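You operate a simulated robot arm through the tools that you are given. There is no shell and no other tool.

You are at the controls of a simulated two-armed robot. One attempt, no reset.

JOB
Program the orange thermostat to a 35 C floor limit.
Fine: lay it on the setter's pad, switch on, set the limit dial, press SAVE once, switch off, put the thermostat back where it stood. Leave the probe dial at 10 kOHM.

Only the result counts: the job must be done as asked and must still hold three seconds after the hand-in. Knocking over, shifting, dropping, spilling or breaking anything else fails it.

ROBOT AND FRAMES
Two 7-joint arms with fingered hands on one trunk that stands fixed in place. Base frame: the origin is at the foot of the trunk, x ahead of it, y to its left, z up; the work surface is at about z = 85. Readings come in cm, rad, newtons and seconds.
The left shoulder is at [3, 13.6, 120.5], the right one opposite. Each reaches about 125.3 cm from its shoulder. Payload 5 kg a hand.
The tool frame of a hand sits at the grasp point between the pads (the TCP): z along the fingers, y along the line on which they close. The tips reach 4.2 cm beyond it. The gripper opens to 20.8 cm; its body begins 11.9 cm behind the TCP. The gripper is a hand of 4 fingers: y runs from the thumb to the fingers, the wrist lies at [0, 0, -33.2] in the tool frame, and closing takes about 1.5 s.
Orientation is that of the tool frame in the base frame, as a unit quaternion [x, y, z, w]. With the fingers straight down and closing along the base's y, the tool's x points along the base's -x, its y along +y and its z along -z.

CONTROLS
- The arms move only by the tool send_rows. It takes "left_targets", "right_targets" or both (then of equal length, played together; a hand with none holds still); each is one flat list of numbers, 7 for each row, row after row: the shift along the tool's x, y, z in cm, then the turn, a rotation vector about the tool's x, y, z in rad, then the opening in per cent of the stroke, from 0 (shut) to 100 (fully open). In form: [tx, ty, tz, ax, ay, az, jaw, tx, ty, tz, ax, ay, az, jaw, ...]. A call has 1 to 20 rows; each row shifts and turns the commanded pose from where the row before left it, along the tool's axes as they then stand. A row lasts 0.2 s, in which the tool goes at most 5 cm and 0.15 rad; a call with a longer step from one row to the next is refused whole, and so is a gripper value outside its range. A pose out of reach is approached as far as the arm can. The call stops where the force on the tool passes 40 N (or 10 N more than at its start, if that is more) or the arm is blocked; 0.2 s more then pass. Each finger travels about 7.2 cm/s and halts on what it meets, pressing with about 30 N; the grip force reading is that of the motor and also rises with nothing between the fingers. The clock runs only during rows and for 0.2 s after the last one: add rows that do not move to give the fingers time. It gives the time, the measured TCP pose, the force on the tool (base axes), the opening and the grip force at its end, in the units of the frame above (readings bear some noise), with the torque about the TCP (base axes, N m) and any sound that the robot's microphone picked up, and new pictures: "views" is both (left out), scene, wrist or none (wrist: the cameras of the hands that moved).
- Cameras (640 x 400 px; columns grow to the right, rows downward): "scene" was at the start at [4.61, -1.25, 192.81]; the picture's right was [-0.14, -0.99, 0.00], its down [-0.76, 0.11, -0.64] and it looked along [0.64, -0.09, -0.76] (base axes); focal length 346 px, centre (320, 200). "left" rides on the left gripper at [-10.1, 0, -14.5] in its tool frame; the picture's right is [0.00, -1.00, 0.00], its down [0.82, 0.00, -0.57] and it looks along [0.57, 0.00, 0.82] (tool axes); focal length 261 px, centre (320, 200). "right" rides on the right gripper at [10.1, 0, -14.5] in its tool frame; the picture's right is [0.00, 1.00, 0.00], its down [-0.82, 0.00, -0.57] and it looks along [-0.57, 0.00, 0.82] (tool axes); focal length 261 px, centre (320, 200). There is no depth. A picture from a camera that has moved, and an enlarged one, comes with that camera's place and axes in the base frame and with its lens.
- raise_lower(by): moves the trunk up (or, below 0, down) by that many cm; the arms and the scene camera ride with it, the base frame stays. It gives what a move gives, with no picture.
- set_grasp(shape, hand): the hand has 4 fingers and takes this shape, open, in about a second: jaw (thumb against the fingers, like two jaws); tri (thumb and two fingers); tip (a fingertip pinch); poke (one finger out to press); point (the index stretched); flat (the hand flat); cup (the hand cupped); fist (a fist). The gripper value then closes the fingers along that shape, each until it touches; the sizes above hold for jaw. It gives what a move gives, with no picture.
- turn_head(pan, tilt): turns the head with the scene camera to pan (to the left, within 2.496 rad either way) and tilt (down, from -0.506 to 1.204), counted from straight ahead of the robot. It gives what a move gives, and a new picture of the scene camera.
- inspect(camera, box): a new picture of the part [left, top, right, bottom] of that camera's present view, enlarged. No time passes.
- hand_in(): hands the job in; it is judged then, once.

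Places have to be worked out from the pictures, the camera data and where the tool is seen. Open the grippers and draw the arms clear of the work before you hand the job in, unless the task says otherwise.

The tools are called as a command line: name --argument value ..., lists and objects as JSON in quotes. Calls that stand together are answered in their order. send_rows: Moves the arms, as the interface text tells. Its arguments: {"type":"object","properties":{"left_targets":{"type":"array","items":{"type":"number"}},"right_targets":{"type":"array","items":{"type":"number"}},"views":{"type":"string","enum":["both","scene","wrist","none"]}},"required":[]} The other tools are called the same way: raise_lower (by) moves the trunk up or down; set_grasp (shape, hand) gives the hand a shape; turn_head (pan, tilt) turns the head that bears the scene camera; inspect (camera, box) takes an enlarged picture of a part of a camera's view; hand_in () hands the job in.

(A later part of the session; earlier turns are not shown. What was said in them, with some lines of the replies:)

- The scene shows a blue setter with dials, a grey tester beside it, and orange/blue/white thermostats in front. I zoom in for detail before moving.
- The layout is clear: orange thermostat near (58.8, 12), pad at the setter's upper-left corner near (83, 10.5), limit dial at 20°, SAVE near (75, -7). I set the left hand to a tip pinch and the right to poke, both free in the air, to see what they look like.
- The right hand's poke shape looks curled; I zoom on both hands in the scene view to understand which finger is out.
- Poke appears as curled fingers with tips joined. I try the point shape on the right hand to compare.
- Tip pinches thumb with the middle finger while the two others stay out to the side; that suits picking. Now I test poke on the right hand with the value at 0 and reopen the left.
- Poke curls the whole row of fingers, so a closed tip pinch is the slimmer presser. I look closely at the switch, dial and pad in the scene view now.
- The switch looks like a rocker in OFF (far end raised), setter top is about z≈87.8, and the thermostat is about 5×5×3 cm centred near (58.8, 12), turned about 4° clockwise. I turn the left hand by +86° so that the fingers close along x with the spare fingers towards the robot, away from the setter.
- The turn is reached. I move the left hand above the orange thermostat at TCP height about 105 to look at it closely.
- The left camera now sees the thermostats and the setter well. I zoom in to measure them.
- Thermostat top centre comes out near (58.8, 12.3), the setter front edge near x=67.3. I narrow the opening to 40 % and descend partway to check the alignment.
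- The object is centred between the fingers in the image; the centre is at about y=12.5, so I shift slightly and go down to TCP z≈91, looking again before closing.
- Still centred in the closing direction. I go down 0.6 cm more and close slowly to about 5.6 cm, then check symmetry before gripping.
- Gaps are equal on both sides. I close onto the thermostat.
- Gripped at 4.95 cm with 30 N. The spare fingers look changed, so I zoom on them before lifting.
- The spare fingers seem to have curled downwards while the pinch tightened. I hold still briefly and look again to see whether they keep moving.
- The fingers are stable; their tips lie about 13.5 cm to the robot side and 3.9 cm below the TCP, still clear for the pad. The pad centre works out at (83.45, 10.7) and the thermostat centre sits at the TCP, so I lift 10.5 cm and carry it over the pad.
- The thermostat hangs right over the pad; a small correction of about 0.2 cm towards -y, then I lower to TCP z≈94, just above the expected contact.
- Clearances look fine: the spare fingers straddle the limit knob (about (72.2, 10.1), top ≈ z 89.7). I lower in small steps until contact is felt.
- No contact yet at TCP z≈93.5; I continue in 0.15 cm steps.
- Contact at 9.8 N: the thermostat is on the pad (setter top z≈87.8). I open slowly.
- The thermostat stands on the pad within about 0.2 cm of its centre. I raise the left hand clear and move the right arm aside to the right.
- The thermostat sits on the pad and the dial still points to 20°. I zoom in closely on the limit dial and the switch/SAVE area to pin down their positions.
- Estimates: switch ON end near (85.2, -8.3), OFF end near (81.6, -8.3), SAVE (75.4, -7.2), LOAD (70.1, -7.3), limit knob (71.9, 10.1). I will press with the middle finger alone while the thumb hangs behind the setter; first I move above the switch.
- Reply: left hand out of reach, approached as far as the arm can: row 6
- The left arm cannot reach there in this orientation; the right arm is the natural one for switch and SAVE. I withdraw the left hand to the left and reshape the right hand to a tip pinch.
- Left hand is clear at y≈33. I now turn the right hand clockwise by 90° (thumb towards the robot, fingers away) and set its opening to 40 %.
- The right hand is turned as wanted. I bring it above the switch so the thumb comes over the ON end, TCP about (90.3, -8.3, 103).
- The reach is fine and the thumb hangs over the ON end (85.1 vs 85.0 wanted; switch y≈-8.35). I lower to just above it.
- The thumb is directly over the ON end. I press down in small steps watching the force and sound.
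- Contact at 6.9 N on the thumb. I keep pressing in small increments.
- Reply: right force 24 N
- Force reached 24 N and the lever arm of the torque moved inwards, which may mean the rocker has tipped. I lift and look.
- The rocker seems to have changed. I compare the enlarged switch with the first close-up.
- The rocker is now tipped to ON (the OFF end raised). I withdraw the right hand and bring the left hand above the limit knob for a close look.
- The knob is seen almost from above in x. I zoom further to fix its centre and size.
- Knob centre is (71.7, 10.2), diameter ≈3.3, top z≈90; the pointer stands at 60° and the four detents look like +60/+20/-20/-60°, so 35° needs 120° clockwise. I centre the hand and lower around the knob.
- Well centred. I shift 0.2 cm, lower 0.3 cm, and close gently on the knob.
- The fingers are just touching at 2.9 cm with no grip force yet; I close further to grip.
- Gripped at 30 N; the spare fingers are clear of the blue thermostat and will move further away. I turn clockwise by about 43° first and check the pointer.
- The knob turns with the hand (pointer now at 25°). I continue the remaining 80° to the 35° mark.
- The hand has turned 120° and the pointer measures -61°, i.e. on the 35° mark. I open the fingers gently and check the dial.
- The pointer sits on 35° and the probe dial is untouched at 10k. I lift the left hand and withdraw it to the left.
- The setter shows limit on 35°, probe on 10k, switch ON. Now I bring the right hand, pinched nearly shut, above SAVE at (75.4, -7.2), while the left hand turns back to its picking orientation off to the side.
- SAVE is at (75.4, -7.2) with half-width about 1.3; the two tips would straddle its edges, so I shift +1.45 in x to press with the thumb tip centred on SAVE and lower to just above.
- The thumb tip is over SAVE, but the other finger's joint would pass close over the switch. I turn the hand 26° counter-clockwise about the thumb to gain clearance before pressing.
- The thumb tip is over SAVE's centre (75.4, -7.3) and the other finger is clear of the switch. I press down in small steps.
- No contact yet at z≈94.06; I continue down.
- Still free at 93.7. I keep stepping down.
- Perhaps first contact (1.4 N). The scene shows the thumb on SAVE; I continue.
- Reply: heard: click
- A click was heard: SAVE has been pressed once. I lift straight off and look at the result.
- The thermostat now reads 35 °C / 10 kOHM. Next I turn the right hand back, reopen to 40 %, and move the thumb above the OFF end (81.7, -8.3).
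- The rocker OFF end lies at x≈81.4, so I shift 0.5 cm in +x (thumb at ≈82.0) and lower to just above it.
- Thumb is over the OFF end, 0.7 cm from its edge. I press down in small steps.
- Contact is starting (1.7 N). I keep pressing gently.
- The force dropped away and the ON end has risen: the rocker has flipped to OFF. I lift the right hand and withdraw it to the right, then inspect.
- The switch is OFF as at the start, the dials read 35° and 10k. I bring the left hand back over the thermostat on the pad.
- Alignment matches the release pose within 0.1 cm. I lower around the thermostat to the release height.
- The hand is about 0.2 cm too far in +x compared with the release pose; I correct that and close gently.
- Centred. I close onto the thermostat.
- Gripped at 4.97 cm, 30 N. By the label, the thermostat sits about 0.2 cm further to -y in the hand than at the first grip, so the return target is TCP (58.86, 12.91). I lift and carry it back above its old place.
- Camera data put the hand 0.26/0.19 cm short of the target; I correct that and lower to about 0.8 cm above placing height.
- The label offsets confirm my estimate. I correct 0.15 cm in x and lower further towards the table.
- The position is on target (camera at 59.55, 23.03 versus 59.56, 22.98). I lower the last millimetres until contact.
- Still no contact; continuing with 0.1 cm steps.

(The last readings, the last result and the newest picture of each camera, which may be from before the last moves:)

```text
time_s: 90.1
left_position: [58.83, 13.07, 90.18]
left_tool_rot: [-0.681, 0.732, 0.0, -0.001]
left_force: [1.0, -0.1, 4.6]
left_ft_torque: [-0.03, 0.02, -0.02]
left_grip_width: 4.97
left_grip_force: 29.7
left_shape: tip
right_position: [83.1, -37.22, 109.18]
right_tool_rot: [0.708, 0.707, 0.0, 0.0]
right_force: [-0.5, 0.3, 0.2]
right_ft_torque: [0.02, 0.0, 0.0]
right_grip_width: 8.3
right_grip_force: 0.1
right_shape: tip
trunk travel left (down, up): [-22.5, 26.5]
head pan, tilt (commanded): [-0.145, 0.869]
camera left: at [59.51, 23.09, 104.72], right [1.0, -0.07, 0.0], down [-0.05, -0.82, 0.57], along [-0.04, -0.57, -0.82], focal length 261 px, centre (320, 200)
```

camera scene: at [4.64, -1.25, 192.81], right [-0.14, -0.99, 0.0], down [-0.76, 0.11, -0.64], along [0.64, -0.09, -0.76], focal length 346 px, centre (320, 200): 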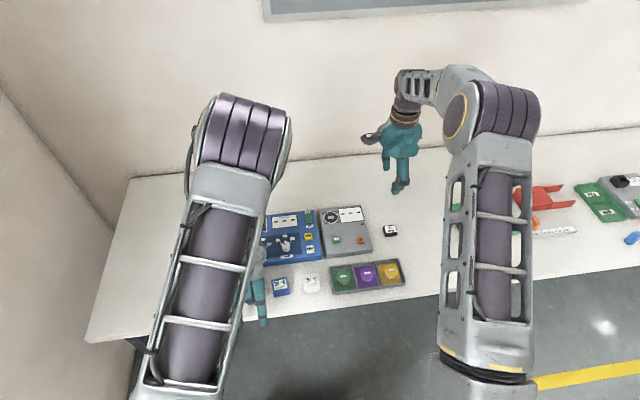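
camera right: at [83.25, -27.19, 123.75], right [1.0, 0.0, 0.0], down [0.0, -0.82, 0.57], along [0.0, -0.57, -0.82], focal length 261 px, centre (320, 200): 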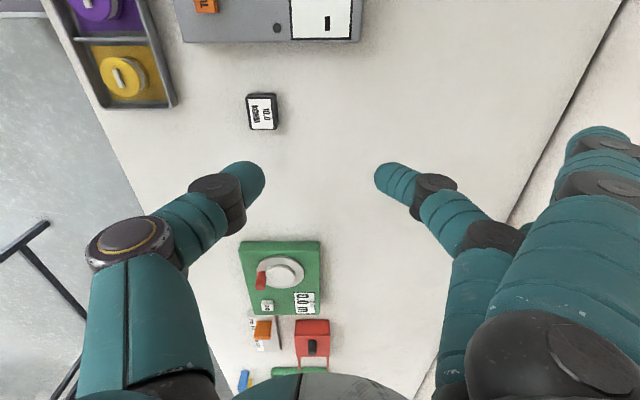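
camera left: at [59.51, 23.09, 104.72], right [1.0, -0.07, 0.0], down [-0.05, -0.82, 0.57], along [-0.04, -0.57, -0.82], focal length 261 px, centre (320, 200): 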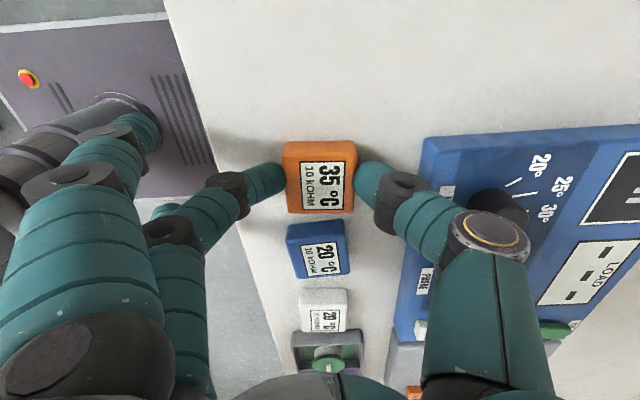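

Contact with the table (4.6 N) within about 0.1 cm of the original place. I open slowly.

send_rows --left_targets '[0, 0, 0, 0, 0, 0, 20, 0, 0, 0, 0, 0, 0, 24, 0, 0, 0, 0, 0, 0, 27, 0, 0, 0, 0, 0, 0, 30, 0, 0, 0, 0, 0, 0, 34, 0, 0, 0, 0, 0, 0, 38, 0, 0, 0, 0, 0, 0, 40, 0, 0, 0, 0, 0, 0, 40]' --views "wrist"

inspect --camera "left" --box '[180, 60, 500, 260]'

```text
time_s: 91.9
left_position: [58.73, 13.08, 90.18]
left_tool_rot: [-0.682, 0.732, 0.001, -0.001]
left_force: [-0.3, 0.3, 0.5]
left_ft_torque: [-0.02, 0.01, 0.03]
left_grip_width: 8.25
left_grip_force: 0.0
left_shape: tip
right_position: [83.25, -37.33, 109.14]
right_tool_rot: [0.707, 0.707, 0.0, 0.001]
right_force: [-0.4, -0.2, -0.3]
right_ft_torque: [-0.03, 0.0, -0.01]
right_grip_width: 8.29
right_grip_force: 0.1
right_shape: tip
trunk travel left (down, up): [-22.5, 26.5]
head pan, tilt (commanded): [-0.145, 0.869]
camera left: at [59.5, 23.1, 104.69], right [1.0, -0.07, 0.0], down [-0.05, -0.82, 0.57], along [-0.04, -0.57, -0.82], focal length 261 px, centre (320, 200)
```

left: 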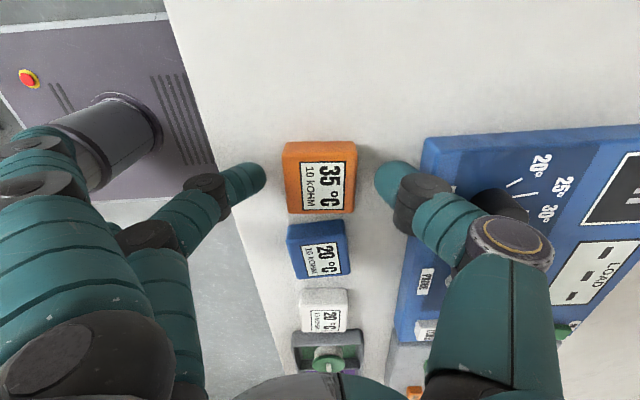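

```text
2.00 times, centred on (340, 160) of left
camera zoom: at [59.5, 23.1, 104.69], right [1.0, -0.07, 0.0], down [-0.05, -0.82, 0.57], along [-0.04, -0.57, -0.82], focal length 521 px, centre (280, 280)
```

zoom: 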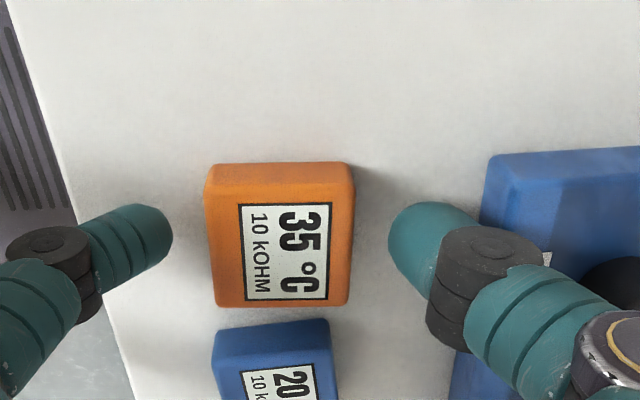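

Released cleanly. I raise the left hand and withdraw it to the left, then compare with the first picture.

send_rows --left_targets '[0, 0, -1, 0, 0, 0, 40, 0, 0, -2.5, 0, 0, 0, 40, 0, 0, -3.5, 0, 0, 0, 40, 0, 0, -4, 0, 0, 0, 40, 0, 0, -4, 0, 0, 0, 40, -3.5, -1, -2, 0, 0, 0, 45, -3.5, -1, -2, 0, 0, 0, 50, -3.5, -1, -2, 0, 0, 0, 50, -3.5, -1, -2, 0, 0, 0, 50, -3.5, -1, -2, 0, 0, 0, 50, 0, 0, 0, 0, 0, 0, 50]' --views "both"

inspect --camera "scene" --box '[230, 195, 420, 310]'

inspect --camera "scene" --box '[240, 265, 330, 305]'

```text
time_s: 94.3
left_position: [64.76, 29.8, 115.11]
left_tool_rot: [-0.682, 0.732, 0.001, 0.0]
left_force: [0.7, -1.4, -0.7]
left_ft_torque: [0.06, -0.01, -0.01]
left_grip_width: 10.35
left_grip_force: 0.1
left_shape: tip
right_position: [83.16, -37.45, 109.11]
right_tool_rot: [0.708, 0.707, 0.0, 0.0]
right_force: [0.5, 0.3, 0.1]
right_ft_torque: [0.08, 0.0, 0.01]
right_grip_width: 8.3
right_grip_force: 0.1
right_shape: tip
trunk travel left (down, up): [-22.5, 26.5]
head pan, tilt (commanded): [-0.145, 0.869]
camera scene: at [4.61, -1.38, 192.81], right [-0.14, -0.99, 0.0], down [-0.76, 0.11, -0.64], along [0.64, -0.09, -0.76], focal length 346 px, centre (320, 200)
camera left: at [65.55, 39.94, 129.77], right [1.0, -0.07, 0.0], down [-0.05, -0.82, 0.57], along [-0.04, -0.57, -0.82], focal length 261 px, centre (320, 200)
```

scene: 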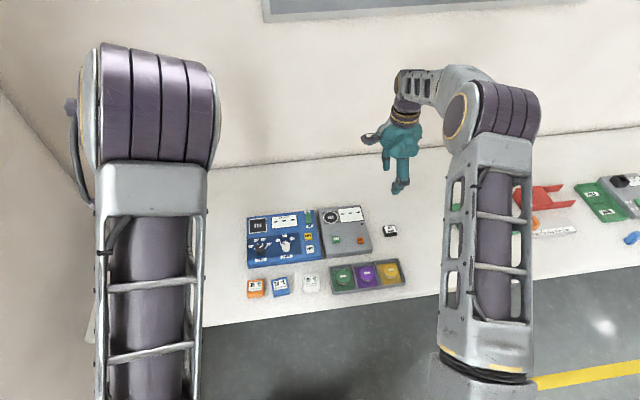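
left: 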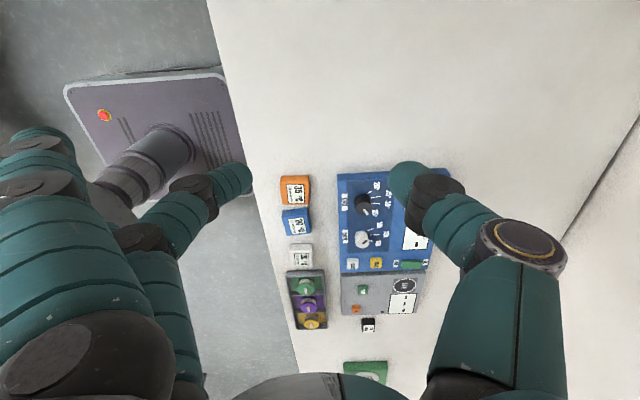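

```text
3.37 times, centred on (325, 252) of scene
camera zoom: at [4.61, -1.38, 192.81], right [-0.14, -0.99, 0.0], down [-0.76, 0.11, -0.64], along [0.64, -0.09, -0.76], focal length 1165 px, centre (303, 23)
```

zoom: 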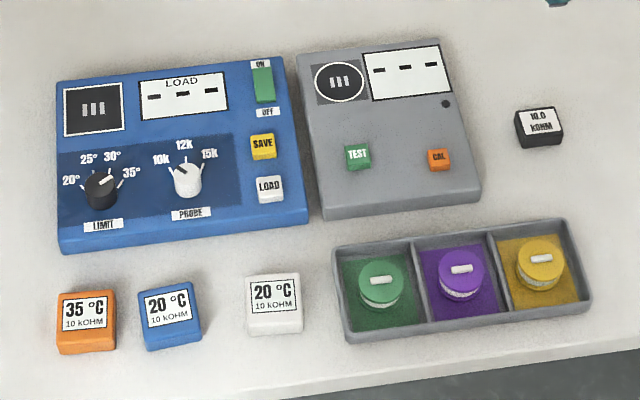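

```text
7.11 times, centred on (285, 285) of scene
camera zoom: at [4.61, -1.38, 192.81], right [-0.14, -0.99, 0.0], down [-0.76, 0.11, -0.64], along [0.64, -0.09, -0.76], focal length 2460 px, centre (569, -404)
```

zoom: 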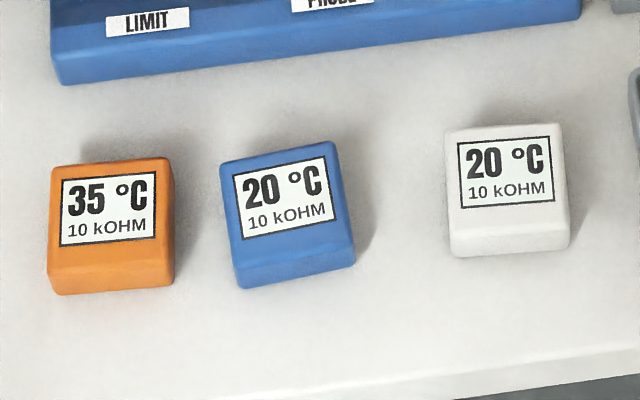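

The thermostat stands where it was to within about 0.1 cm, reads 35 °C / 10 kOHM, the switch is OFF and everything else is unmoved. I open both grippers fully and raise the arms clear.

send_rows --left_targets '[-2, 0, -2, 0, 0, 0, 60, -2, 0, -2, 0, 0, 0, 70, 0, 0, -1, 0, 0, 0, 85, 0, 0, 0, 0, 0, 0, 100, 0, 0, 0, 0, 0, 0, 100, 0, 0, 0, 0, 0, 0, 100, 0, 0, 0, 0, 0, 0, 100]' --right_targets '[0, 0, -3, 0, 0, 0, 50, 0, 0, -3, 0, 0, 0, 60, 0, 0, -2, 0, 0, 0, 80, 0, 0, 0, 0, 0, 0, 100, 0, 0, 0, 0, 0, 0, 100, 0, 0, 0, 0, 0, 0, 100, 0, 0, 0, 0, 0, 0, 100]' --views "scene"

inspect --camera "scene" --box '[240, 205, 330, 300]'

```text
time_s: 95.9
left_position: [65.24, 34.1, 120.03]
left_tool_rot: [-0.681, 0.732, -0.001, 0.001]
left_force: [0.4, 0.4, 0.4]
left_ft_torque: [0.03, 0.0, 0.0]
left_grip_width: 20.78
left_grip_force: 0.0
left_shape: tip
right_position: [83.46, -37.19, 117.15]
right_tool_rot: [0.707, 0.708, 0.0, 0.0]
right_force: [-0.3, 0.5, 0.5]
right_ft_torque: [0.04, 0.01, 0.0]
right_grip_width: 20.77
right_grip_force: 0.0
right_shape: tip
trunk travel left (down, up): [-22.5, 26.5]
head pan, tilt (commanded): [-0.145, 0.869]
camera scene: at [4.62, -1.26, 192.81], right [-0.14, -0.99, 0.0], down [-0.76, 0.11, -0.64], along [0.64, -0.09, -0.76], focal length 346 px, centre (320, 200)
```

scene: 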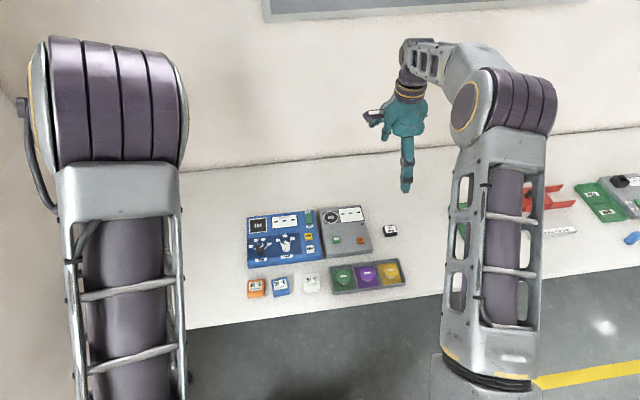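

```text
4.21 times, centred on (285, 252) of scene
camera zoom: at [4.62, -1.26, 192.81], right [-0.14, -0.99, 0.0], down [-0.76, 0.11, -0.64], along [0.64, -0.09, -0.76], focal length 1456 px, centre (467, -21)
```

zoom: 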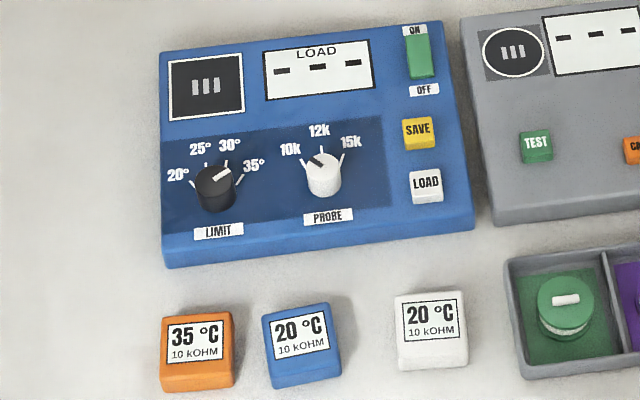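

Everything is in its final state: the orange thermostat reads 35 °C / 10 kOHM at its original place, the switch is OFF, the limit dial is on 35° and the probe dial on 10k. Both hands are open and clear, so I hand in.

hand_in

```text
The job is handed in.
```

The orange thermostat is programmed to a 35 °C floor limit and back where it stood, to within about 0.1 cm by the camera. Its label now reads 35 °C / 10 kOHM. I've handed the job in but got no verdict back.

- **Sequence:** I laid it on the pad, switched on, turned the limit dial to 35°, pressed SAVE once (one click heard), switched off and put it back.
- **Setter:** The switch is OFF and the probe dial is still at 10 kOHM. The limit dial stays at 35°.
- **Display:** The setter's screen showed "- - -" the whole time, even while on. I judged the save from the click and the changed label.
- **Surroundings:** Nothing else on the table appears to have moved. Both hands are open and clear of the work.
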